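You operate a simulated robot arm through the tools that you are given. There is no shell and no other tool. Be economical: measure what you need, move in short steps, check, and stop when the job is done.

Carry out the task below with a simulated robot arm. There is one attempt and no reset: what you move stays moved.

JOB
Wax the patch on the side table with the round pad.
Fine: red lid on the pull-out leaf while you work; pad back, lid on, leaf in again. Set down upright: round pad. A coat counts when it lies all over at full strength: go over it till it gets no stronger.

Only the result counts: the job must be done as asked and must still hold three seconds after the hand-in. Knocking over, shifting, dropping, spilling or breaking anything else fails it. A push-on lid holds only when it is set on centred and level and pressed home; a screw cap is set on level and turned clockwise until tight.

ROBOT AND FRAMES
A 6-joint arm with a fingered hand on a trunk, on a base that drives. Base frame: it is fixed to the floor where the robot stands at the start and does not move with it; the origin is under the middle of the robot, x ahead of it, y to its left, z up; the surface under the hand at the start is at about z = 75. Units: cm, degrees, N and s.
With the tool pointing down near the work surface it reaches from about 50 to 96 cm from the robot's upright axis, wherever it stands. Its first joint turns from -166.0 to 166.0 degrees. Places, roughly: dull spot on the side table [60, 10, 80]; side table leaf [70, -10, 70]; top of the side table leaf [60, -10, 70]. Payload 5 kg.
The tool frame sits at the grasp point between the pads (the TCP): z along the fingers, y along the line on which they close. The tips reach 4.3 cm beyond it. Largest opening 14.4 cm; the body of the gripper starts 5 cm behind the TCP. The gripper is a hand of 5 fingers: y runs from the thumb to the fingers, the wrist lies at [-2.1, -13.3, -23.3] in the tool frame, and closing takes about 1.5 s.
Orientation is that of the tool frame in the base frame, as a unit quaternion [x, y, z, w]. With the fingers straight down and the wrist toward the robot, the tool's x, y and z point along [0, 1, 0], [1, 0, 0] and [0, 0, -1] of the base frame.

CONTROLS
- The arm moves only by the tool apply_moves. Its argument "deltas" is text: rows parted by semicolons, each of 6 numbers parted by spaces: the shift along the tool's x, y, z in cm, then the turn, a rotation vector about the tool's x, y, z in rad. In form: tx ty tz wx wy wz; .... A call has 1 to 8 rows; each row is the pose to reach, as a shift and turn from the pose commanded when the call began, along the tool's axes at that moment. "gripper" is the finger opening in cm, from 0 to 14.4, set as the call begins (left out, the last holds). Rows are played at 5 a second. More than 5 cm and 8.6 degrees between two rows, or a gripper value outside its range, and nothing of the call is played. Where a pose cannot be reached the arm comes as near as it can. A force on the tool above 40 N (or 10 N above the force at the start of the call, whichever is more), or a blocked arm, ends the call early, and 0.2 s more pass. The fingers move at their own pace (about 7.2 cm/s each) and stop on an object; they squeeze with about 30 N. The grip force told is the motor's: it shows also when the fingers shut on nothing. Time passes only in rows, and 0.2 s behind the last, so rows that repeat a pose let the fingers close. The reply holds the time, the measured pose of the TCP, the force on the tool along the base axes, the opening and the grip force, in the units named above and with some noise, with the torque about the TCP (base axes, N m) and any sound that the robot's microphone picked up.
- Cameras (640 x 400 px; columns grow to the right, rows downward): "scene" is now at [1.78, 14.98, 158.18]; the picture's right is [-0.24, -0.97, 0.00], its down [-0.75, 0.19, -0.63] and it looks along [0.61, -0.15, -0.78] (base axes); focal length 277 px, centre (320, 200). "wrist" rides on the gripper at [8.6, -10.8, -16.8] in the tool frame; the picture's right is [-0.80, 0.28, -0.53], its down [-0.54, -0.73, 0.42] and it looks along [-0.27, 0.63, 0.73] (tool axes); focal length 275 px, centre (320, 200). There is no depth. A picture from a camera that has moved, and an enlarged one, comes with that camera's place and axes in the base frame and with its lens. The place of the scene camera against the robot may be out by one fixed shift of up to 2.5 cm in any direction.
- get_image(camera): a new picture of that camera. No time passes.
- raise_lower(by): slides the trunk up (or, below 0, down) by that many cm; the arm and the scene camera ride with it, the base frame stays. It gives what a move gives, with no picture.
- base_move(legs): drives the robot by 1 to 6 legs, each [ahead, left, turn to the left] in cm, cm and degrees, along the robot's own axes; the way and the turn of a leg run together, so that a leg with both is an arc; at most 150 cm and 180 degrees a leg. The arm and the cameras ride along, it lands a little off, and it stops where it bumps. It gives what a move gives.
- curl_fingers(index, middle, ring, little, thumb_bend, thumb_turn): sets how far each is bent, from 0 (flat) to 1 (curled in); at 0.3 the hand is open as for a grip, at 0.7 the pads meet at the TCP. One left out holds its place. A second passes; each finger stops where it meets its share of the squeeze, and holds until it gets a number again. A gripper value or a shape takes the hand back. It gives what a move gives, with no picture; readings hold the bend of each and the force on index, middle, ring, little, thumb and palm. thumb_turn goes from beside the hand (0) to across from the fingers (1), as for a grip.
- grasp_type(shape): the hand has 5 fingers and takes this shape, open, in about a second: jaw (thumb against the fingers, like two jaws); tri (thumb and two fingers); tip (a fingertip pinch); poke (one finger out to press); point (the index stretched); flat (the hand flat); cup (the hand cupped); fist (a fist). The gripper value then closes the fingers along that shape, each until it touches; the sizes above hold for jaw. It gives what a move gives, with no picture.
- aim_head(pan, tilt): turns the head with the scene camera to pan (to the left, within 155 degrees either way) and tilt (down, from -29 to 69), counted from straight ahead of the robot. It gives what a move gives.
- close_up(camera, box): a new picture of the part [left, top, right, bottom] of that camera's present view, enlarged. No time passes.
- sign_off(): hands the job in; it is judged then, once.

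Go step by step. Nothing tells you exact positions but the pictures and the camera data: compare them with the known pose of the tool, close in by small moves and look again before you grip or let go. The budget is 120 turns and 90 pictures, counting those below and the enlarged ones. Unless the task says otherwise, let go and move clear before handing in, and close with one line.

The tools are called after "Request:" as name(argument=value, ...) on one line, values as JSON. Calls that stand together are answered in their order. apply_moves: Moves the arm, as the interface text tells. Its arguments: {"type":"object","properties":{"deltas":{"type":"string"},"gripper":{"type":"number"}},"required":["deltas"]} The other tools are called the same way: raise_lower (by) slides the trunk up or down; grasp_type (shape) gives the hand a shape; curl_fingers (index, middle, ring, little, thumb_bend, thumb_turn) moves the fingers one by one; base_move (legs) drives the base; aim_head (pan, tilt) turns the head that bears the scene camera; get_image (camera) takes a picture; close_up (camera, box) takes an enlarged picture of a part of a camera's view; sign_off () hands the job in.

At the start:

```text
time_s: 0.0
position: [52.51, -11.95, 103.03]
ee_rot: [0.707, 0.707, 0.0, 0.0]
contact_force: [-0.3, 0.4, 0.3]
wrist_torque: [0.0, 0.01, -0.01]
gripper_width: 14.36
grasp_force: 0.1
shape: jaw
bend: [0.3, 0.3, 0.3, 0.3, 0.3, 0.98]
finger forces: [0.0, 0.0, 0.0, 0.0, 0.0, 0.0]
trunk travel left (down, up): [-50.0, 9.0]
robot x, y, heading: [0.02, -0.11, 0.0]
head pan, tilt: [-13.9, 50.9]
```

scene: 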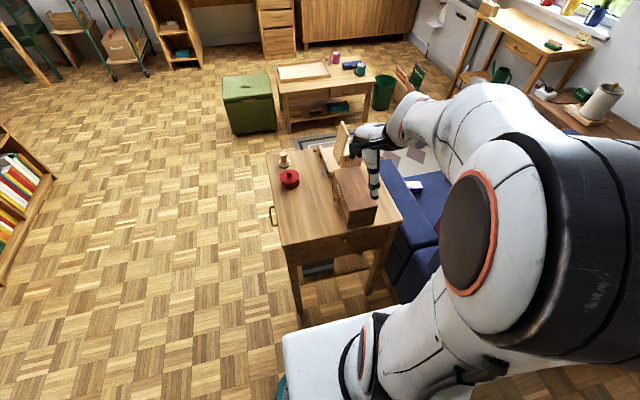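
wrist: 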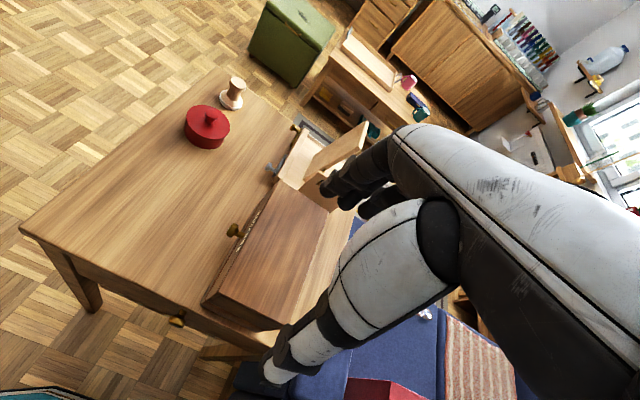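

I see a side table with a red-lidded pot, a wooden round pad, and a wooden box on it; the leaf has a knob somewhere. I look closer first.

Request:
close_up(camera="scene", box=[250, 110, 430, 320])

Request:
close_up(camera="wrist", box=[0, 50, 400, 350])

```text
1.90 times, centred on (340, 215) of scene
camera zoom: at [1.78, 14.98, 158.18], right [-0.24, -0.97, 0.0], down [-0.75, 0.19, -0.63], along [0.61, -0.15, -0.78], focal length 528 px, centre (282, 171)
```

zoom: 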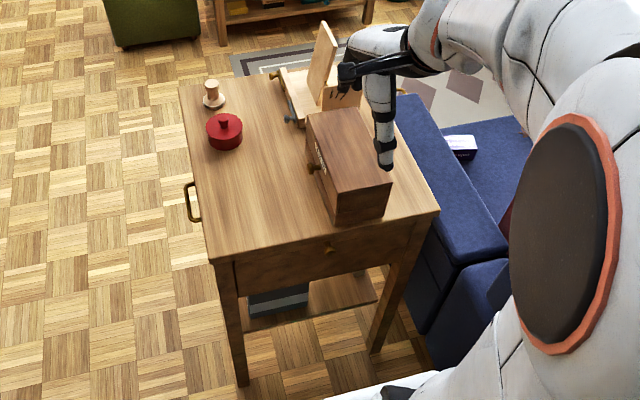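

```text
1.33 times, centred on (200, 200) of wrist
camera zoom: at [41.62, -3.21, 119.74], right [0.28, -0.8, 0.53], down [-0.73, -0.54, -0.42], along [0.63, -0.27, -0.73], focal length 367 px, centre (480, 200)
```

zoom: 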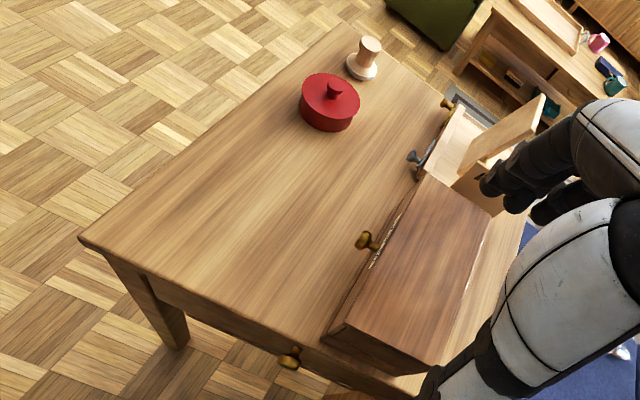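

The near front face carries a brass knob around [50, -6, 70], the pot is near [78, 9], and the pad near [90, 10]. I back off to see the whole table without the arm in the way.

Request:
base_move(legs=[[-40, 0, 0]])

Request:
aim_head(pan=-5, tilt=42)

Request:
get_image(camera="scene")

Request:
get_image(camera="wrist")

```text
time_s: 2.5
position: [12.4, -12.04, 102.94]
ee_rot: [0.708, 0.706, 0.0, -0.001]
contact_force: [0.7, 0.1, 0.1]
wrist_torque: [0.01, 0.02, 0.04]
gripper_width: 14.36
grasp_force: 0.0
shape: jaw
bend: [0.3, 0.3, 0.3, 0.3, 0.3, 0.98]
finger forces: [0.1, 0.0, 0.1, 0.0, 0.0, 0.0]
trunk travel left (down, up): [-50.0, 9.0]
robot x, y, heading: [-39.61, -0.02, -0.4]
head pan, tilt: [-13.9, 50.9]
```

```text
time_s: 3.2
position: [12.56, -12.03, 102.99]
ee_rot: [0.708, 0.706, 0.0, 0.0]
contact_force: [-0.2, -0.8, -0.7]
wrist_torque: [0.01, 0.02, 0.0]
gripper_width: 14.37
grasp_force: 0.1
shape: jaw
bend: [0.3, 0.3, 0.3, 0.3, 0.3, 0.98]
finger forces: [0.1, 0.0, 0.1, 0.0, 0.1, 0.1]
trunk travel left (down, up): [-50.0, 9.0]
robot x, y, heading: [-40.38, 0.02, -0.2]
head pan, tilt: [-5.0, 42.0]
```

```text
85 pictures are left
camera scene: at [-37.3, 16.13, 159.42], right [-0.09, -1.0, 0.0], down [-0.67, 0.06, -0.74], along [0.74, -0.07, -0.67], focal length 277 px, centre (320, 200)
```

scene: 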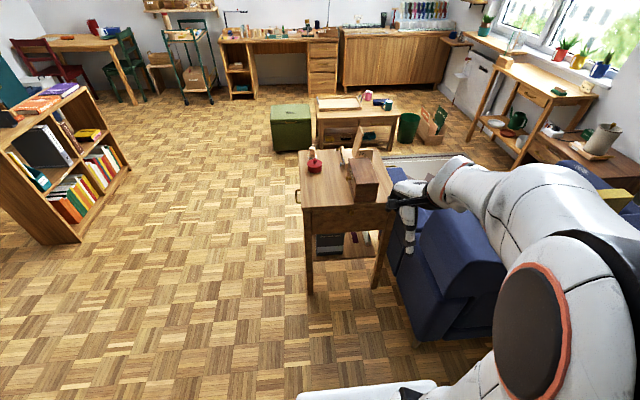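

```text
84 pictures are left
camera wrist: at [1.56, -3.27, 119.74], right [0.28, -0.8, 0.53], down [-0.73, -0.54, -0.42], along [0.63, -0.27, -0.73], focal length 275 px, centre (320, 200)
```

wrist: 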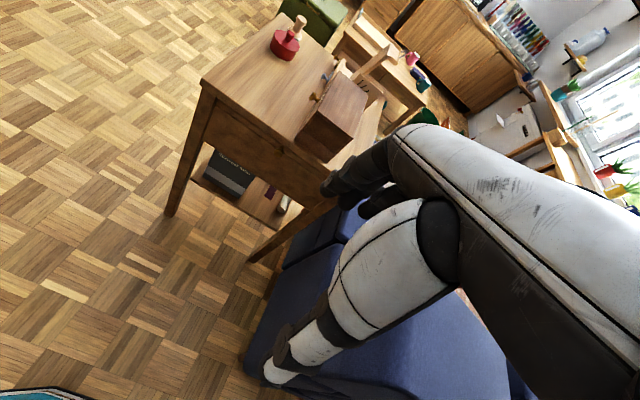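

Request:
close_up(camera="scene", box=[280, 135, 420, 225])

Request:
close_up(camera="wrist", box=[180, 0, 420, 200])

```text
4.44 times, centred on (350, 180) of scene
camera zoom: at [-37.3, 16.13, 159.42], right [-0.09, -1.0, 0.0], down [-0.67, 0.06, -0.74], along [0.74, -0.07, -0.67], focal length 1231 px, centre (187, 289)
```

zoom: 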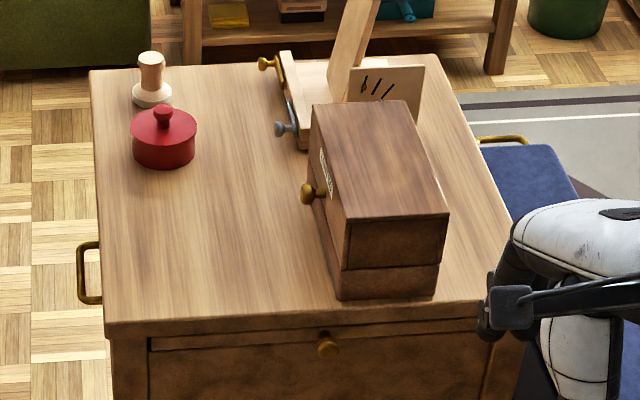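

```text
2.00 times, centred on (300, 100) of wrist
camera zoom: at [1.56, -3.27, 119.74], right [0.28, -0.8, 0.53], down [-0.73, -0.54, -0.42], along [0.63, -0.27, -0.73], focal length 551 px, centre (360, 400)
```

zoom: 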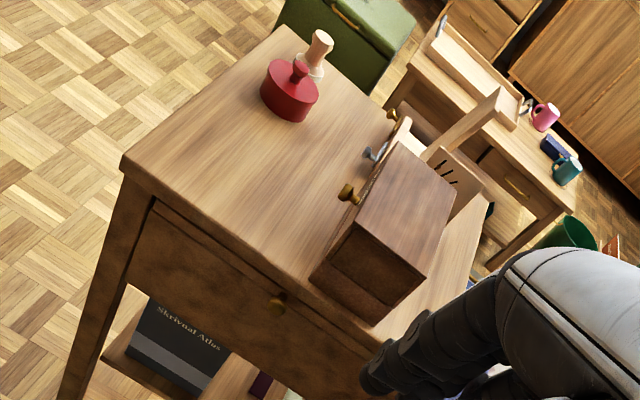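

The leaf is the thin slab above the front panel with the knob; the bail handles belong to the table itself. I tip the hand to point forward for gripping that knob.

Request:
apply_moves(deltas="0 2.5 0 -0.149 0 0; 0 5 0 -0.298 0 0; 0 7.5 0 -0.447 0 0; 0 10 0 -0.596 0 0; 0 12.5 0 -0.745 0 0; 0 15 0 -0.894 0 0; 0 17 0 -1.043 0 0; 0 19 0 -1.19 0 0")

```text
time_s: 5.0
position: [33.49, -18.68, 114.13]
ee_rot: [0.604, 0.616, 0.383, 0.329]
contact_force: [-0.4, 0.1, 0.3]
wrist_torque: [0.0, 0.05, 0.0]
gripper_width: 14.38
grasp_force: 0.0
shape: jaw
bend: [0.3, 0.3, 0.3, 0.3, 0.3, 0.98]
finger forces: [0.0, 0.1, 0.0, 0.0, 0.1, 0.0]
out of reach, approached as far as the arm can: row 5, 6, 7, 8
trunk travel left (down, up): [-50.0, 9.0]
robot x, y, heading: [-39.96, 0.13, -0.3]
head pan, tilt: [-5.0, 42.0]
```

The hand is tilted forward about 60°, which is likely enough. I lower the trunk and take a look.

Request:
raise_lower(by=-30)

Request:
get_image(camera="scene")

Request:
get_image(camera="wrist")

```text
time_s: 8.0
position: [33.48, -18.71, 84.12]
ee_rot: [0.604, 0.617, 0.383, 0.328]
contact_force: [-0.3, -0.2, 0.2]
wrist_torque: [-0.01, 0.0, 0.0]
gripper_width: 14.37
grasp_force: 0.0
shape: jaw
bend: [0.3, 0.3, 0.3, 0.3, 0.3, 0.98]
finger forces: [0.0, 0.0, 0.0, 0.1, 0.0, 0.1]
trunk travel left (down, up): [-20.0, 39.0]
robot x, y, heading: [-40.03, 0.16, -0.4]
head pan, tilt: [-5.0, 42.0]
```

```text
81 pictures are left
camera scene: at [-37.3, 16.13, 129.43], right [-0.09, -1.0, 0.0], down [-0.67, 0.06, -0.74], along [0.74, -0.07, -0.67], focal length 277 px, centre (320, 200)
```

scene: 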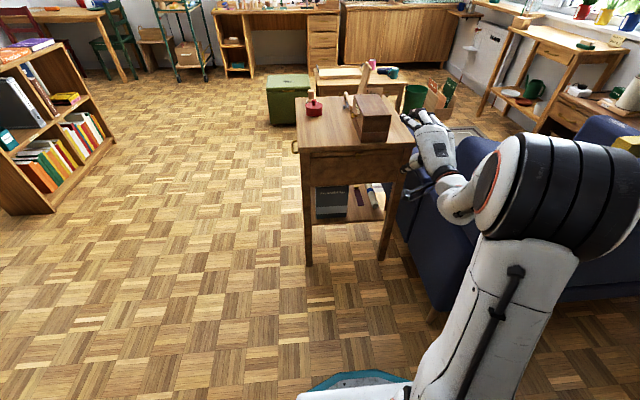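

```text
80 pictures are left
camera wrist: at [13.18, -11.02, 83.47], right [-0.28, -0.84, 0.46], down [0.04, -0.49, -0.87], along [0.96, -0.23, 0.17], focal length 275 px, centre (320, 200)
```

wrist: 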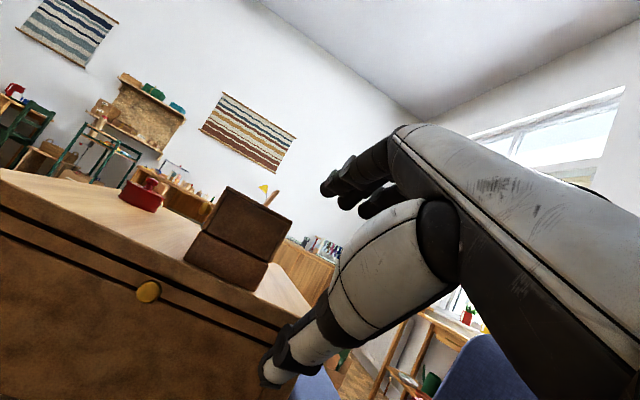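

The knob shows near [48–50, -7, 71]. I shift the hand left to line up with it and look again to triangulate.

Request:
apply_moves(deltas="4 0 0 0 0 0; 8 0 0 0 0 0; 11.7 0 0 0 0 0")

Request:
get_image(camera="wrist")

```text
time_s: 8.8
position: [33.05, -9.11, 87.74]
ee_rot: [0.605, 0.623, 0.384, 0.312]
contact_force: [-0.5, 0.8, -0.3]
wrist_torque: [0.02, -0.03, 0.03]
gripper_width: 14.41
grasp_force: 0.1
shape: jaw
bend: [0.3, 0.3, 0.3, 0.3, 0.3, 0.98]
finger forces: [0.0, 0.0, 0.0, 0.1, 0.0, 0.0]
out of reach, approached as far as the arm can: row 1, 2, 3
trunk travel left (down, up): [-20.0, 39.0]
robot x, y, heading: [-40.35, -0.48, -0.4]
head pan, tilt: [-5.0, 42.0]
```

```text
79 pictures are left
camera wrist: at [12.59, -1.95, 87.73], right [-0.25, -0.85, 0.46], down [0.03, -0.48, -0.88], along [0.97, -0.21, 0.14], focal length 275 px, centre (320, 200)
```

wrist: 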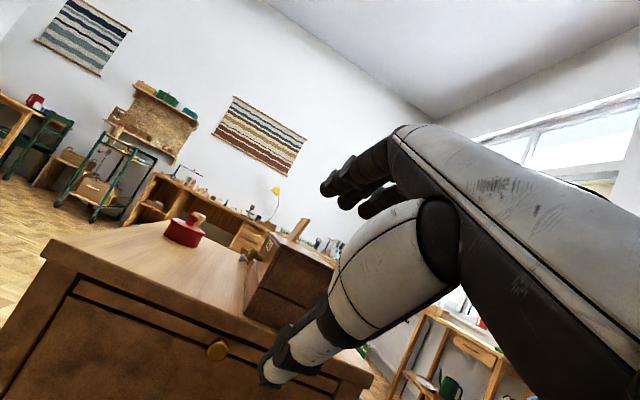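

Triangulated knob: about [47.9, -7.0, 71.1]. I move to a pre-grip pose before it, with a smaller opening.

Request:
apply_moves(deltas="0.25 -2.1 3.3 0 0 0; 0.5 -4.2 6.6 0 0 0; 0.75 -6.3 9.9 0 0 0; 1 -8.4 12.5 0 0 0", gripper=5)

Request:
get_image(camera="wrist")

Request:
get_image(camera="scene")

```text
time_s: 9.8
position: [42.61, -11.16, 79.53]
ee_rot: [0.605, 0.633, 0.387, 0.29]
contact_force: [0.5, 0.3, 0.0]
wrist_torque: [-0.03, 0.03, -0.03]
gripper_width: 5.01
grasp_force: 0.0
shape: jaw
bend: [0.74, 0.52, 0.49, 0.46, 0.73, 1.0]
finger forces: [0.1, 0.0, 0.1, 0.0, 0.0, 0.1]
out of reach, approached as far as the arm can: row 1, 2, 3, 4
trunk travel left (down, up): [-20.0, 39.0]
robot x, y, heading: [-39.78, 0.05, -0.3]
head pan, tilt: [-5.0, 42.0]
```

```text
78 pictures are left
camera wrist: at [21.96, -4.57, 80.14], right [-0.22, -0.87, 0.44], down [0.02, -0.46, -0.89], along [0.98, -0.18, 0.11], focal length 275 px, centre (320, 200)
```

wrist: 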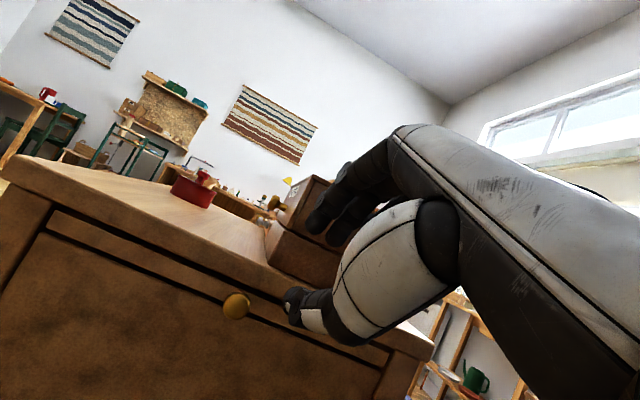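

```text
77 pictures are left
camera scene: at [-37.3, 16.14, 129.42], right [-0.09, -1.0, 0.0], down [-0.67, 0.06, -0.74], along [0.74, -0.07, -0.67], focal length 277 px, centre (320, 200)
```

scene: 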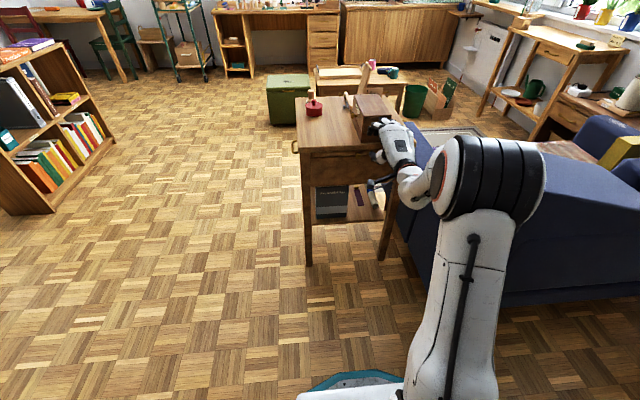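

The wrist pitch is at its limit with the high elbow. I back the base off and lower the trunk so that the forearm comes flatter.

Request:
base_move(legs=[[-18, 0, 0]])

Request:
raise_lower(by=-18)

Request:
apply_moves(deltas="0 2 4 -0.07 0 0; 0 4 8 -0.14 0 0; 0 6 10 -0.24 0 0; 0 7 12 -0.34 0 0; 0 8 14 -0.44 0 0")

```text
time_s: 11.3
position: [24.77, -11.37, 79.49]
ee_rot: [0.606, 0.631, 0.386, 0.292]
contact_force: [0.5, 0.7, -0.2]
wrist_torque: [-0.02, -0.03, -0.01]
gripper_width: 5.05
grasp_force: 0.1
shape: jaw
bend: [0.74, 0.52, 0.49, 0.46, 0.73, 1.0]
finger forces: [0.0, 0.0, 0.0, 0.0, 0.0, 0.1]
trunk travel left (down, up): [-20.0, 39.0]
robot x, y, heading: [-57.91, 0.16, -0.3]
head pan, tilt: [-5.0, 42.0]
```

```text
time_s: 13.3
position: [24.81, -11.29, 61.61]
ee_rot: [0.606, 0.631, 0.386, 0.292]
contact_force: [0.0, 0.4, 0.4]
wrist_torque: [0.02, -0.02, 0.0]
gripper_width: 5.01
grasp_force: 0.0
shape: jaw
bend: [0.74, 0.52, 0.49, 0.46, 0.73, 1.0]
finger forces: [0.1, 0.1, 0.0, 0.0, 0.1, 0.1]
trunk travel left (down, up): [-2.0, 57.0]
robot x, y, heading: [-57.77, -0.17, -0.4]
head pan, tilt: [-5.0, 42.0]
```

```text
time_s: 14.5
position: [45.6, -12.63, 61.93]
ee_rot: [0.524, 0.535, 0.519, 0.412]
contact_force: [-1.7, 0.1, 1.8]
wrist_torque: [-0.07, 0.22, -0.02]
gripper_width: 5.0
grasp_force: 0.0
shape: jaw
bend: [0.74, 0.52, 0.49, 0.46, 0.73, 1.0]
finger forces: [0.0, 1.0, 0.1, 0.0, 0.0, 0.1]
out of reach, approached as far as the arm can: row 1, 2, 3, 4, 5
trunk travel left (down, up): [-2.0, 57.0]
robot x, y, heading: [-57.65, 0.2, -0.1]
head pan, tilt: [-5.0, 42.0]
```

The hand is now nearly horizontal, with a slight touch at the front panel. I back off and rise to knob height.

Request:
apply_moves(deltas="0 0 -3 0 0 0; 1 0 -6 0 0 0; 3 3 -6.5 0 0 0; 5 6 -7 0 0 0; 5.5 8 -7 0 0 0")

Request:
get_image(camera="wrist")

Request:
get_image(camera="scene")

```text
time_s: 15.7
position: [42.1, -11.37, 73.03]
ee_rot: [0.523, 0.541, 0.52, 0.404]
contact_force: [0.0, -1.0, -1.0]
wrist_torque: [0.01, -0.04, 0.04]
gripper_width: 5.03
grasp_force: 0.1
shape: jaw
bend: [0.74, 0.52, 0.49, 0.46, 0.73, 1.0]
finger forces: [0.0, 0.1, 0.1, 0.1, 0.0, 0.1]
out of reach, approached as far as the arm can: row 1, 2, 3, 4, 5
trunk travel left (down, up): [-2.0, 57.0]
robot x, y, heading: [-58.1, 0.05, -0.1]
head pan, tilt: [-5.0, 42.0]
```

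```text
76 pictures are left
camera wrist: at [23.06, -4.17, 65.51], right [-0.38, -0.89, 0.27], down [0.38, -0.41, -0.83], along [0.84, -0.22, 0.49], focal length 275 px, centre (320, 200)
```

wrist: 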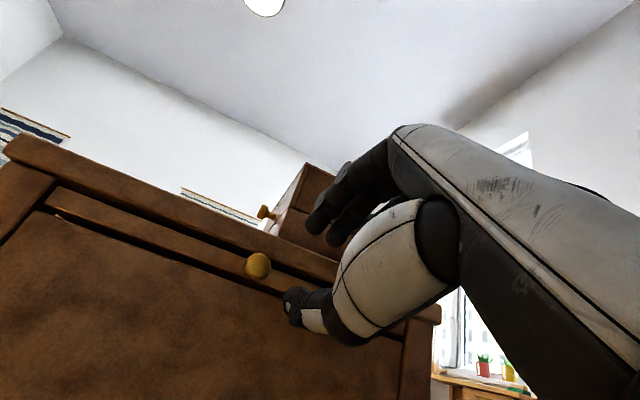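

```text
75 pictures are left
camera scene: at [-55.12, 16.18, 111.43], right [-0.09, -1.0, 0.0], down [-0.67, 0.06, -0.74], along [0.74, -0.07, -0.67], focal length 277 px, centre (320, 200)
```

scene: 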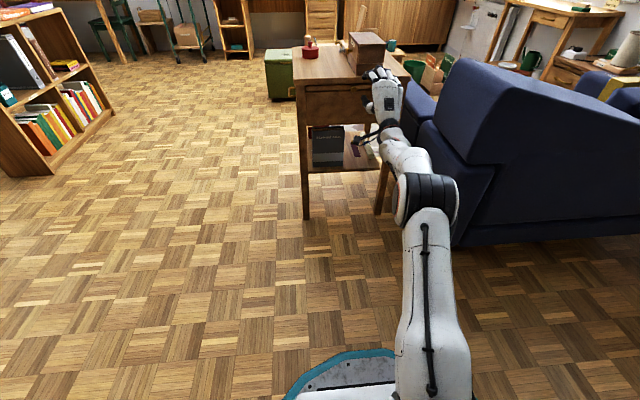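

Keeping the arm's shape, I use the base to shift: back 4, left 4.4, and the trunk down about 1.5, then look.

Request:
base_move(legs=[[-4, 0, 0], [0, 4.4, 0]])

Request:
raise_lower(by=-1.5)

Request:
get_image(camera="wrist")

```text
time_s: 17.1
position: [38.21, -7.01, 72.87]
ee_rot: [0.524, 0.542, 0.52, 0.402]
contact_force: [0.0, -0.6, 0.5]
wrist_torque: [-0.02, 0.02, -0.01]
gripper_width: 5.02
grasp_force: 0.1
shape: jaw
bend: [0.74, 0.52, 0.49, 0.46, 0.73, 1.0]
finger forces: [0.0, 0.0, 0.1, 0.0, 0.0, 0.0]
trunk travel left (down, up): [-2.0, 57.0]
robot x, y, heading: [-62.01, 4.39, -0.2]
head pan, tilt: [-5.0, 42.0]
```

```text
time_s: 17.7
position: [38.3, -6.96, 71.39]
ee_rot: [0.524, 0.541, 0.519, 0.404]
contact_force: [-0.7, 0.1, -0.3]
wrist_torque: [0.02, 0.0, -0.02]
gripper_width: 5.01
grasp_force: 0.0
shape: jaw
bend: [0.74, 0.52, 0.49, 0.46, 0.73, 1.0]
finger forces: [0.1, 0.1, 0.0, 0.0, 0.0, 0.0]
trunk travel left (down, up): [-0.5, 58.5]
robot x, y, heading: [-61.64, 4.67, -0.3]
head pan, tilt: [-5.0, 42.0]
```

```text
74 pictures are left
camera wrist: at [19.11, 0.25, 63.95], right [-0.38, -0.89, 0.27], down [0.38, -0.41, -0.83], along [0.84, -0.22, 0.49], focal length 275 px, centre (320, 200)
```

wrist: 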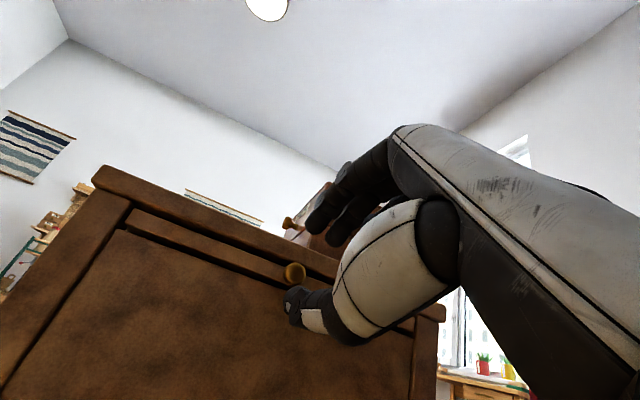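

Knob confirmed at [47.9, -6.95, 71.2], right ahead of the fingers. I drive forward 6 cm and check.

Request:
base_move(legs=[[6, 0, 0]])

Request:
get_image(camera="wrist")

```text
time_s: 18.7
position: [44.32, -6.92, 71.4]
ee_rot: [0.524, 0.542, 0.52, 0.403]
contact_force: [0.1, -0.8, 0.2]
wrist_torque: [0.02, -0.01, 0.03]
gripper_width: 4.99
grasp_force: 0.0
shape: jaw
bend: [0.74, 0.52, 0.49, 0.46, 0.73, 1.0]
finger forces: [0.0, 0.1, 0.0, 0.1, 0.0, 0.0]
trunk travel left (down, up): [-0.5, 58.5]
robot x, y, heading: [-55.9, 4.58, 0.1]
head pan, tilt: [-5.0, 42.0]
```

```text
73 pictures are left
camera wrist: at [25.13, 0.24, 63.92], right [-0.38, -0.89, 0.27], down [0.38, -0.41, -0.83], along [0.84, -0.22, 0.49], focal length 275 px, centre (320, 200)
```

wrist: 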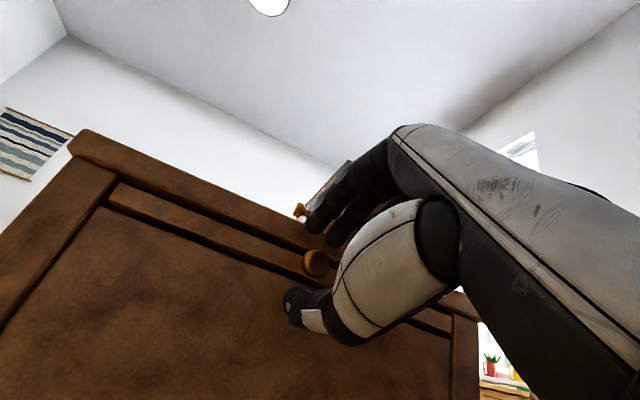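

The knob sits between the thumb and the fingers. I close on it.

Request:
apply_moves(deltas="0 0 0 0 0 0; 0 0 0 0 0 0; 0 0 0 0 0 0; 0 0 0 0 0 0; 0 0 0 0 0 0; 0 0 0 0 0 0; 0 0 0 0 0 0", gripper=0)

Request:
get_image(camera="wrist")

```text
time_s: 20.3
position: [44.23, -6.86, 71.28]
ee_rot: [0.525, 0.542, 0.519, 0.402]
contact_force: [-7.2, 4.1, -5.0]
wrist_torque: [-0.03, 0.2, 0.13]
gripper_width: 1.05
grasp_force: 30.3
shape: jaw
bend: [0.71, 0.63, 0.7, 0.7, 0.73, 1.0]
finger forces: [11.7, 9.2, 0.0, 0.1, 23.2, 0.1]
trunk travel left (down, up): [-0.5, 58.5]
robot x, y, heading: [-56.18, 4.94, -0.3]
head pan, tilt: [-5.0, 42.0]
```

```text
72 pictures are left
camera wrist: at [25.13, 0.29, 63.87], right [-0.38, -0.89, 0.27], down [0.38, -0.41, -0.83], along [0.85, -0.22, 0.49], focal length 275 px, centre (320, 200)
```

wrist: 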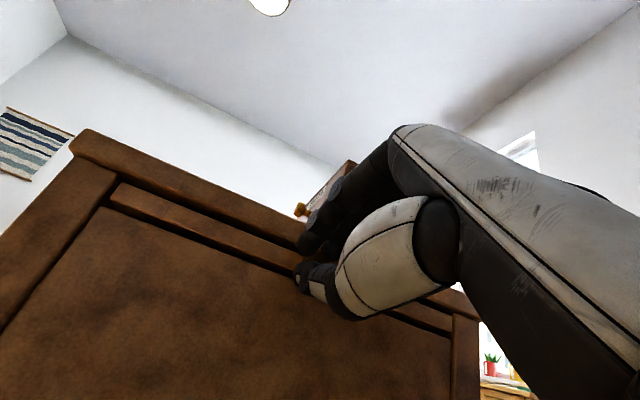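

Gripped. I pull by driving back 4 cm and check that the grip holds.

Request:
base_move(legs=[[-4, 0, 0]])

Request:
get_image(camera="wrist")

```text
time_s: 21.1
position: [40.35, -6.85, 71.24]
ee_rot: [0.524, 0.542, 0.519, 0.403]
contact_force: [0.5, 4.9, -6.3]
wrist_torque: [0.01, 0.22, 0.26]
gripper_width: 0.97
grasp_force: 29.8
shape: jaw
bend: [0.71, 0.63, 0.7, 0.7, 0.75, 1.0]
finger forces: [0.0, 6.9, 0.0, 0.0, 22.0, 0.0]
trunk travel left (down, up): [-0.5, 58.5]
robot x, y, heading: [-59.76, 4.92, -0.2]
head pan, tilt: [-5.0, 42.0]
```

```text
71 pictures are left
camera wrist: at [21.18, 0.28, 63.86], right [-0.38, -0.89, 0.27], down [0.37, -0.41, -0.83], along [0.85, -0.22, 0.49], focal length 275 px, centre (320, 200)
```

wrist: 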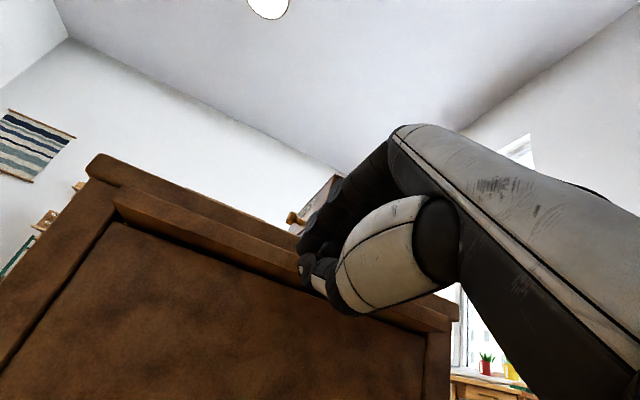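

The leaf slides out with the knob. I keep pulling.

Request:
base_move(legs=[[-8, 0, 0]])

Request:
base_move(legs=[[-6, 0, 0]])

Request:
get_image(camera="wrist")

Request:
get_image(camera="scene")

```text
time_s: 22.2
position: [32.27, -6.7, 71.33]
ee_rot: [0.525, 0.541, 0.519, 0.403]
contact_force: [0.3, -1.5, -2.4]
wrist_torque: [0.02, 0.15, -0.05]
gripper_width: 0.95
grasp_force: 29.6
shape: jaw
bend: [0.71, 0.63, 0.7, 0.7, 0.75, 1.0]
finger forces: [0.1, 8.0, 0.0, 0.0, 20.4, 0.0]
trunk travel left (down, up): [-0.5, 58.5]
robot x, y, heading: [-67.71, 4.51, -0.1]
head pan, tilt: [-5.0, 42.0]
```

```text
time_s: 23.2
position: [29.04, -6.66, 71.31]
ee_rot: [0.525, 0.541, 0.519, 0.403]
contact_force: [0.3, -0.2, 0.9]
wrist_torque: [0.01, 0.04, 0.04]
gripper_width: 0.99
grasp_force: 29.9
shape: jaw
bend: [0.71, 0.63, 0.7, 0.7, 0.75, 1.0]
finger forces: [0.0, 10.0, 0.1, 0.1, 0.1, 0.1]
trunk travel left (down, up): [-0.5, 58.5]
robot x, y, heading: [-70.99, 4.62, 0.6]
head pan, tilt: [-5.0, 42.0]
stopped in leg 1: the robot was blocked; the commanded pose is now the measured one
```

```text
70 pictures are left
camera wrist: at [9.89, 0.61, 63.85], right [-0.38, -0.89, 0.26], down [0.37, -0.41, -0.83], along [0.85, -0.22, 0.49], focal length 275 px, centre (320, 200)
```

wrist: 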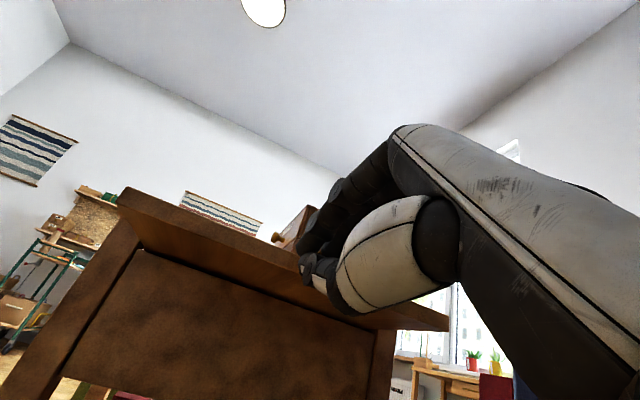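

```text
69 pictures are left
camera scene: at [-68.43, 20.89, 109.93], right [-0.08, -1.0, 0.0], down [-0.67, 0.06, -0.74], along [0.74, -0.06, -0.67], focal length 277 px, centre (320, 200)
```

scene: 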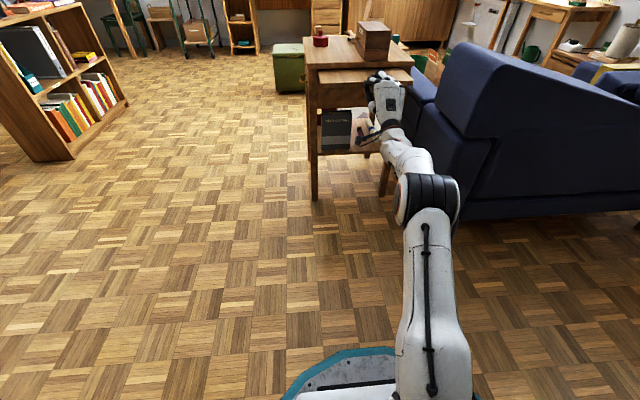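

The leaf is out about 15 cm to its stop. I let go and back off, then raise.

Request:
apply_moves(deltas="0 0 0 0 0 0; 0 0 0 0 0 0; 0 0 0 0 0 0; 0 0 0 0 0 0", gripper=5)

Request:
base_move(legs=[[-12, 0, 0]])

Request:
raise_lower(by=40)

Request:
get_image(camera="scene")

```text
time_s: 24.2
position: [29.01, -6.64, 71.32]
ee_rot: [0.525, 0.541, 0.519, 0.402]
contact_force: [-0.6, -0.1, -0.1]
wrist_torque: [0.04, 0.01, 0.02]
gripper_width: 4.93
grasp_force: 0.0
shape: jaw
bend: [0.74, 0.52, 0.49, 0.46, 0.74, 1.0]
finger forces: [0.0, 0.0, 0.0, 0.0, 0.1, 0.0]
trunk travel left (down, up): [-0.5, 58.5]
robot x, y, heading: [-71.22, 4.89, 0.4]
head pan, tilt: [-5.0, 42.0]
```

```text
time_s: 24.9
position: [28.97, -6.46, 71.38]
ee_rot: [0.525, 0.541, 0.52, 0.402]
contact_force: [-0.4, 1.1, 0.0]
wrist_torque: [0.0, -0.03, 0.02]
gripper_width: 4.96
grasp_force: 0.1
shape: jaw
bend: [0.74, 0.52, 0.49, 0.46, 0.74, 1.0]
finger forces: [0.1, 0.0, 0.1, 0.1, 0.0, 0.1]
trunk travel left (down, up): [-0.5, 58.5]
robot x, y, heading: [-71.22, 4.54, 0.4]
head pan, tilt: [-5.0, 42.0]
stopped in leg 1: the robot was blocked; the commanded pose is now the measured one
```

```text
time_s: 28.7
position: [28.98, -6.42, 111.35]
ee_rot: [0.524, 0.541, 0.52, 0.402]
contact_force: [0.5, -0.7, -0.1]
wrist_torque: [0.0, 0.0, 0.06]
gripper_width: 4.98
grasp_force: 0.1
shape: jaw
bend: [0.74, 0.52, 0.49, 0.46, 0.73, 1.0]
finger forces: [0.0, 0.0, 0.1, 0.0, 0.0, 0.0]
trunk travel left (down, up): [-40.5, 18.5]
robot x, y, heading: [-71.2, 4.99, 0.2]
head pan, tilt: [-5.0, 42.0]
```

```text
68 pictures are left
camera scene: at [-68.48, 20.96, 149.92], right [-0.08, -1.0, 0.0], down [-0.67, 0.05, -0.74], along [0.74, -0.06, -0.67], focal length 277 px, centre (320, 200)
```

scene: 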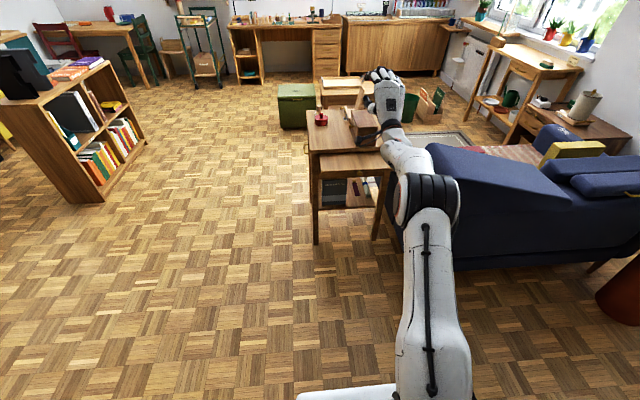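

I was careless there: the base was blocked behind and the hand was still near the knob when it rose. I check the table for any harm.

Request:
close_up(camera="scene", box=[290, 85, 410, 185])

Request:
get_image(camera="wrist")

```text
4.00 times, centred on (350, 135) of scene
camera zoom: at [-68.48, 20.96, 149.92], right [-0.08, -1.0, 0.0], down [-0.67, 0.05, -0.74], along [0.74, -0.06, -0.67], focal length 1108 px, centre (200, 460)
```

zoom: 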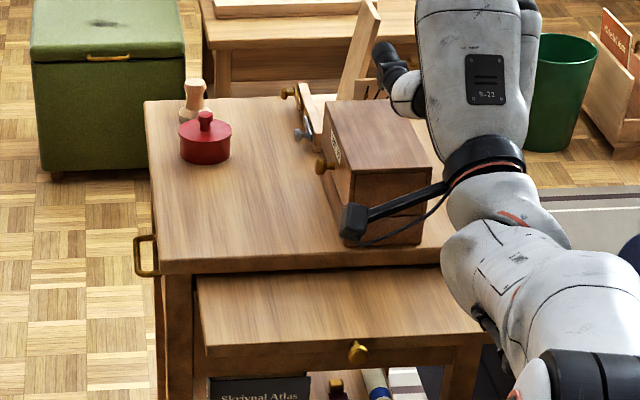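

```text
66 pictures are left
camera wrist: at [9.87, 0.78, 103.85], right [-0.38, -0.89, 0.26], down [0.37, -0.41, -0.83], along [0.85, -0.22, 0.49], focal length 275 px, centre (320, 200)
```

wrist: 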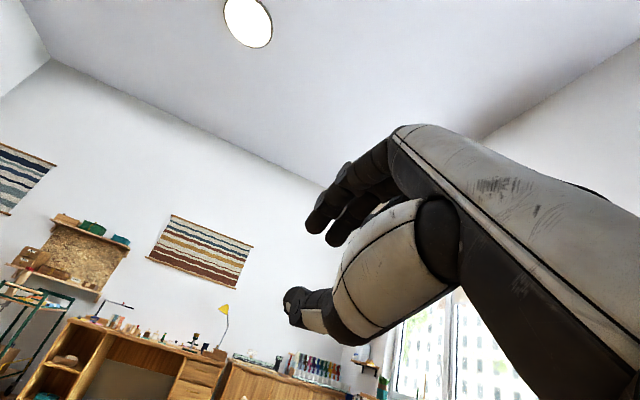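

The table and leaf look unharmed: the leaf is out about 12 cm, its top at z≈72. I turn the hand back to pointing down while retracting.

Request:
apply_moves(deltas="0.3 -0.4 -2.4 0.1425 -0.018 0.003; 0.6 -0.8 -4.9 0.285 -0.036 0.005; 0.9 -1.1 -7.4 0.428 -0.055 0.008; 1.2 -1.5 -9.8 0.57 -0.073 0.010; 1.5 -1.9 -12.3 0.713 -0.091 0.013; 1.9 -2.3 -14.7 0.855 -0.109 0.016; 2.2 -2.6 -17.2 0.998 -0.127 0.018; 2.5 -3 -19.6 1.14 -0.146 0.021")

Request:
apply_moves(deltas="0 0 0 0.1425 -0.018 0.003; 0 0 0 0.285 -0.036 0.005", gripper=8)

```text
time_s: 30.5
position: [9.06, -6.08, 111.51]
ee_rot: [0.702, 0.696, 0.127, 0.077]
contact_force: [-2.2, -6.4, -5.1]
wrist_torque: [0.4, -0.31, 0.05]
gripper_width: 4.98
grasp_force: 0.0
shape: jaw
bend: [0.74, 0.52, 0.49, 0.46, 0.73, 1.0]
finger forces: [0.0, 0.0, 0.0, 0.1, 0.0, 0.0]
trunk travel left (down, up): [-40.5, 18.5]
robot x, y, heading: [-71.03, 4.74, 0.4]
head pan, tilt: [-5.0, 42.0]
```

```text
time_s: 31.1
position: [9.02, -6.53, 111.33]
ee_rot: [0.708, 0.706, -0.002, -0.001]
contact_force: [-0.2, 0.4, 0.6]
wrist_torque: [-0.01, 0.02, -0.02]
gripper_width: 7.96
grasp_force: 0.0
shape: jaw
bend: [0.74, 0.43, 0.4, 0.4, 0.68, 1.0]
finger forces: [0.0, 0.0, 0.0, 0.1, 0.0, 0.0]
trunk travel left (down, up): [-40.5, 18.5]
robot x, y, heading: [-70.67, 5.0, 0.1]
head pan, tilt: [-5.0, 42.0]
```

The hand points down again. I drive up to the table, with the hand staying above it.

Request:
base_move(legs=[[65, 3, 0]])

Request:
aim_head(pan=-8, tilt=50)

Request:
get_image(camera="scene")

Request:
get_image(camera="wrist")

```text
time_s: 34.7
position: [73.2, -3.41, 111.39]
ee_rot: [0.708, 0.706, -0.002, -0.001]
contact_force: [-0.5, 0.7, -0.5]
wrist_torque: [-0.03, 0.0, 0.01]
gripper_width: 7.96
grasp_force: 0.1
shape: jaw
bend: [0.74, 0.43, 0.4, 0.4, 0.68, 1.0]
finger forces: [0.0, 0.0, 0.0, 0.0, 0.0, 0.1]
trunk travel left (down, up): [-40.5, 18.5]
robot x, y, heading: [-6.73, 7.9, 0.0]
head pan, tilt: [-5.0, 42.0]
```

```text
time_s: 35.4
position: [73.25, -3.51, 111.34]
ee_rot: [0.709, 0.705, -0.001, -0.002]
contact_force: [-0.3, -0.7, 0.2]
wrist_torque: [-0.03, 0.0, -0.02]
gripper_width: 7.97
grasp_force: 0.0
shape: jaw
bend: [0.74, 0.43, 0.4, 0.4, 0.68, 1.0]
finger forces: [0.1, 0.0, 0.1, 0.0, 0.0, 0.0]
trunk travel left (down, up): [-40.5, 18.5]
robot x, y, heading: [-6.98, 7.79, 0.3]
head pan, tilt: [-8.0, 50.0]
```

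```text
65 pictures are left
camera scene: at [-4.88, 23.89, 148.81], right [-0.14, -0.99, 0.0], down [-0.76, 0.1, -0.64], along [0.64, -0.09, -0.77], focal length 277 px, centre (320, 200)
```

scene: 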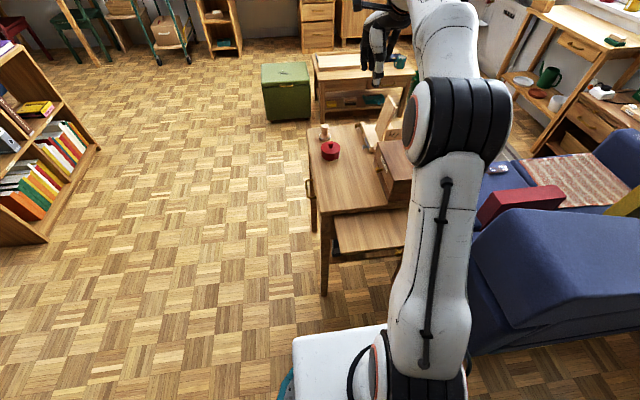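

```text
64 pictures are left
camera wrist: at [62.46, 5.26, 128.15], right [0.28, -0.8, 0.53], down [-0.73, -0.54, -0.42], along [0.62, -0.27, -0.73], focal length 275 px, centre (320, 200)
```

wrist: 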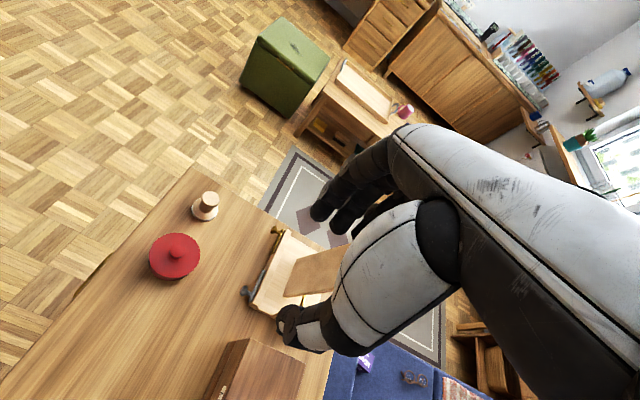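

I look for the dull spot on the tabletop.

Request:
close_up(camera="scene", box=[295, 115, 425, 265])

Request:
close_up(camera="wrist", box=[60, 160, 340, 400])

```text
2.67 times, centred on (360, 190) of scene
camera zoom: at [-4.88, 23.89, 148.81], right [-0.14, -0.99, 0.0], down [-0.76, 0.1, -0.64], along [0.64, -0.09, -0.77], focal length 739 px, centre (213, 227)
```

zoom: 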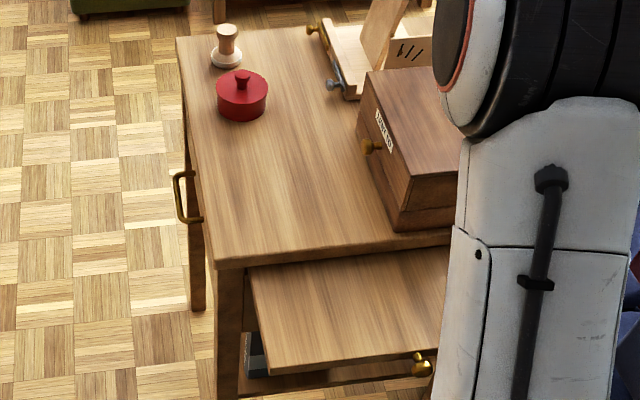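

```text
1.67 times, centred on (200, 280) of wrist
camera zoom: at [62.46, 5.26, 128.15], right [0.28, -0.8, 0.53], down [-0.73, -0.54, -0.42], along [0.62, -0.27, -0.73], focal length 459 px, centre (520, 67)
```

zoom: 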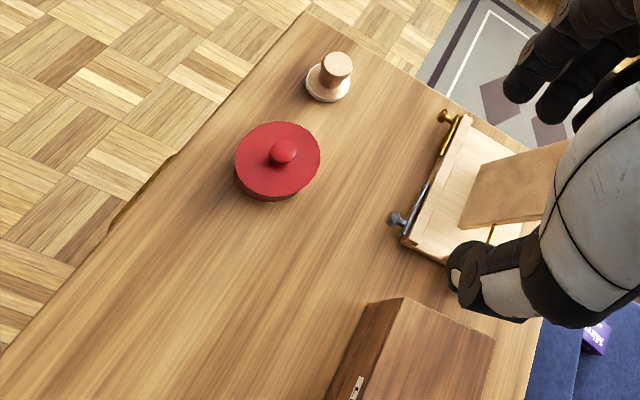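

The lid's knob is near [77, 7.1], the pad near [88, 7.7]. I reopen the hand and hover above the lid.

Request:
grasp_type(shape="jaw")

Request:
apply_moves(deltas="3.5 1.3 2 0 0 0; 7 2.6 4 0 0 0; 10.6 3.8 6 0 0 0; 10.6 3.8 11 0 0 0; 10.6 3.8 14 0 0 0", gripper=8)

Request:
get_image(camera="wrist")

Request:
get_image(camera="scene")

```text
time_s: 36.3
position: [73.34, -3.41, 111.32]
ee_rot: [0.709, 0.705, -0.002, -0.001]
contact_force: [0.5, -0.7, -0.6]
wrist_torque: [-0.01, 0.0, -0.02]
gripper_width: 14.37
grasp_force: 0.1
shape: jaw
bend: [0.3, 0.3, 0.3, 0.3, 0.3, 0.98]
finger forces: [0.0, 0.0, 0.0, 0.0, 0.0, 0.0]
trunk travel left (down, up): [-40.5, 18.5]
robot x, y, heading: [-6.61, 8.35, -0.2]
head pan, tilt: [-8.0, 50.0]
```

```text
time_s: 37.5
position: [77.03, 6.99, 97.28]
ee_rot: [0.709, 0.705, -0.001, -0.003]
contact_force: [0.9, 0.1, 0.2]
wrist_torque: [-0.01, -0.01, 0.0]
gripper_width: 8.0
grasp_force: 0.1
shape: jaw
bend: [0.74, 0.42, 0.39, 0.41, 0.67, 1.0]
finger forces: [0.1, 0.0, 0.0, 0.0, 0.0, 0.0]
trunk travel left (down, up): [-40.5, 18.5]
robot x, y, heading: [-6.8, 8.15, 0.1]
head pan, tilt: [-8.0, 50.0]
```

```text
61 pictures are left
camera wrist: at [66.25, 15.82, 114.07], right [0.28, -0.8, 0.53], down [-0.73, -0.54, -0.42], along [0.62, -0.27, -0.73], focal length 275 px, centre (320, 200)
```

wrist: 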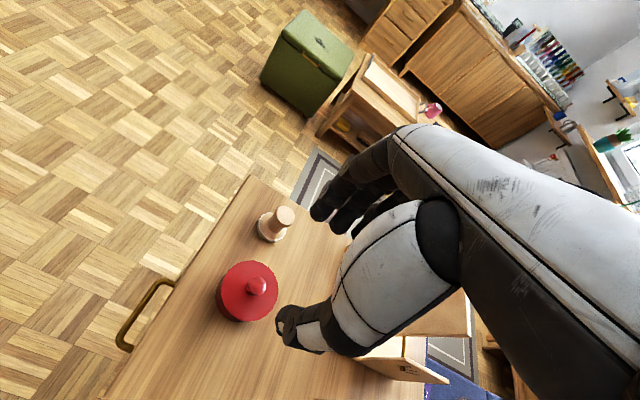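

```text
60 pictures are left
camera scene: at [-4.84, 23.88, 148.81], right [-0.14, -0.99, 0.0], down [-0.76, 0.1, -0.64], along [0.64, -0.09, -0.77], focal length 277 px, centre (320, 200)
```

scene: 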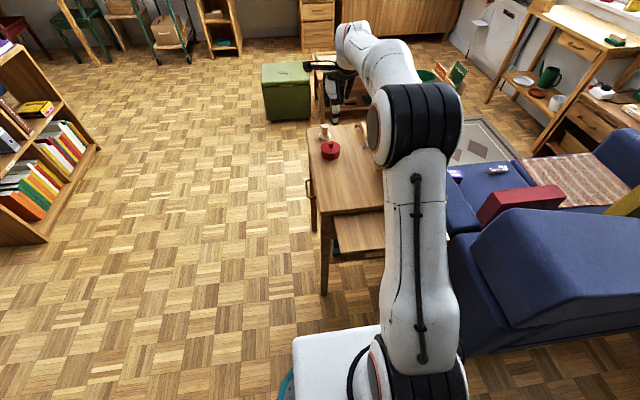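

Triangulated: lid knob at [77.1, 7.1, 81.3], pad handle top at [88.6, 7.9, 80]. The index stays curled at this width, so I open the fingers one by one and look.

Request:
curl_fingers(index=0.45, middle=0.45, ring=0.45, little=0.45, thumb_bend=0.5, thumb_turn=1)

Request:
get_image(camera="wrist")

```text
time_s: 38.5
position: [76.92, 7.11, 97.24]
ee_rot: [0.709, 0.705, -0.001, -0.002]
contact_force: [0.0, -0.3, -0.2]
wrist_torque: [0.02, 0.01, 0.02]
gripper_width: 8.65
grasp_force: 0.1
shape: fingers
bend: [0.45, 0.45, 0.45, 0.45, 0.5, 1.0]
finger forces: [0.1, 0.0, 0.0, 0.1, 0.0, 0.0]
trunk travel left (down, up): [-40.5, 18.5]
robot x, y, heading: [-7.25, 8.08, 0.2]
head pan, tilt: [-8.0, 50.0]
```

```text
59 pictures are left
camera wrist: at [66.22, 15.79, 114.13], right [0.28, -0.8, 0.53], down [-0.73, -0.54, -0.42], along [0.62, -0.27, -0.73], focal length 275 px, centre (320, 200)
```

wrist: 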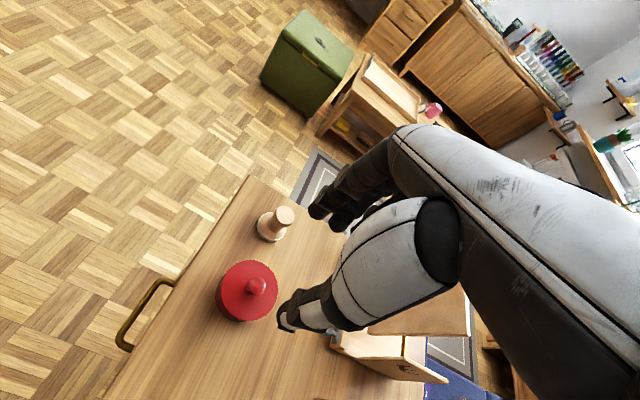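

I descend straight above the knob and check before closing.

Request:
apply_moves(deltas="0 0.2 4 0 0 0; 0 0.2 8 0 0 0; 0 0.2 11 0 0 0; 0 0.2 12.2 0 0 0")

Request:
close_up(camera="wrist", box=[200, 140, 420, 380])

Request:
close_up(camera="scene", box=[290, 60, 420, 200])

```text
time_s: 39.5
position: [77.2, 7.15, 85.15]
ee_rot: [0.709, 0.706, 0.0, -0.001]
contact_force: [-0.2, 0.4, 0.9]
wrist_torque: [0.01, 0.0, -0.04]
gripper_width: 8.7
grasp_force: 0.1
shape: fingers
bend: [0.45, 0.45, 0.45, 0.45, 0.5, 1.0]
finger forces: [0.0, 0.0, 0.0, 0.0, 0.0, 0.1]
trunk travel left (down, up): [-40.5, 18.5]
robot x, y, heading: [-6.98, 8.1, 0.2]
head pan, tilt: [-8.0, 50.0]
```

```text
1.67 times, centred on (310, 260) of wrist
camera zoom: at [66.43, 15.95, 101.88], right [0.28, -0.8, 0.53], down [-0.73, -0.54, -0.42], along [0.62, -0.27, -0.73], focal length 459 px, centre (337, 100)
```

zoom: 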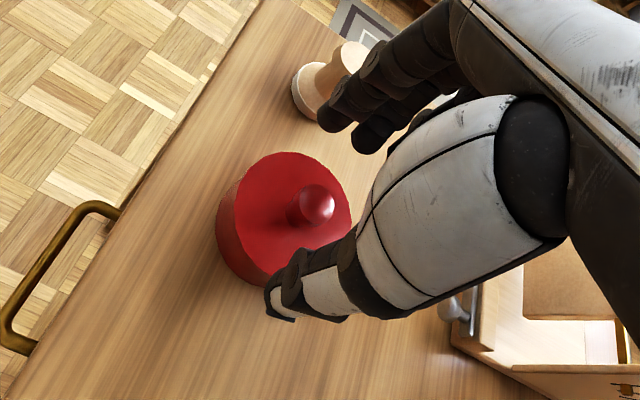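

```text
2.86 times, centred on (355, 130) of scene
camera zoom: at [-4.87, 23.89, 148.8], right [-0.14, -0.99, 0.0], down [-0.76, 0.1, -0.64], along [0.64, -0.09, -0.77], focal length 792 px, centre (220, 400)
```

zoom: 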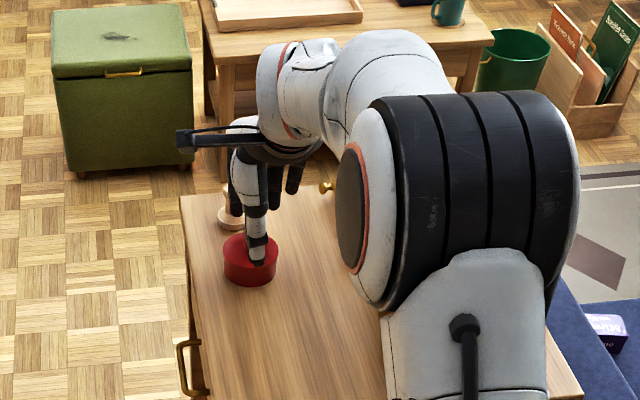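

The knob is between the fingers and thumb. I go down 1 cm more and close.

Request:
apply_moves(deltas="0.1 0 1 0 0 0")

Request:
curl_fingers(index=0.75, middle=0.75, ring=0.6, little=0.5, thumb_bend=0.75)

Request:
close_up(camera="wrist", box=[200, 140, 420, 380])

```text
time_s: 39.9
position: [77.11, 7.38, 84.17]
ee_rot: [0.709, 0.705, -0.001, -0.002]
contact_force: [-0.9, -0.1, -0.1]
wrist_torque: [-0.01, -0.01, -0.02]
gripper_width: 8.71
grasp_force: 0.0
shape: fingers
bend: [0.45, 0.45, 0.45, 0.45, 0.5, 1.0]
finger forces: [0.0, 0.1, 0.0, 0.0, 0.0, 0.1]
trunk travel left (down, up): [-40.5, 18.5]
robot x, y, heading: [-6.78, 8.01, 0.2]
head pan, tilt: [-8.0, 50.0]
```

```text
time_s: 40.9
position: [77.19, 7.25, 84.07]
ee_rot: [0.71, 0.705, -0.001, -0.001]
contact_force: [0.2, -0.8, -0.6]
wrist_torque: [0.01, -0.04, -0.01]
gripper_width: 1.66
grasp_force: 16.8
shape: fingers
bend: [0.71, 0.71, 0.6, 0.5, 0.69, 1.0]
finger forces: [8.7, 8.4, 0.0, 0.1, 16.8, 0.0]
trunk travel left (down, up): [-40.5, 18.5]
robot x, y, heading: [-6.99, 8.15, 0.2]
head pan, tilt: [-8.0, 50.0]
heard: snap
```

```text
1.67 times, centred on (310, 260) of wrist
camera zoom: at [66.44, 16.03, 100.93], right [0.28, -0.8, 0.53], down [-0.73, -0.54, -0.42], along [0.62, -0.27, -0.73], focal length 459 px, centre (337, 100)
```

zoom: 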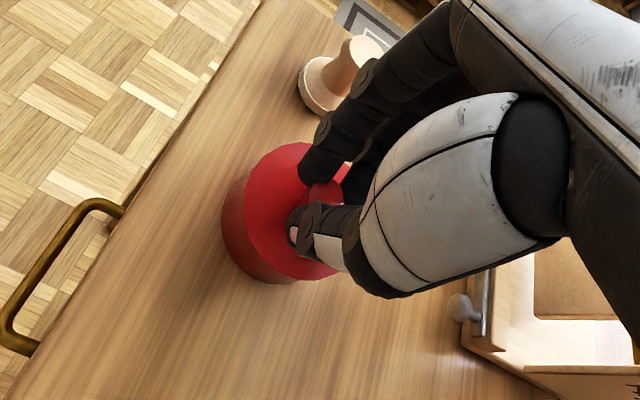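

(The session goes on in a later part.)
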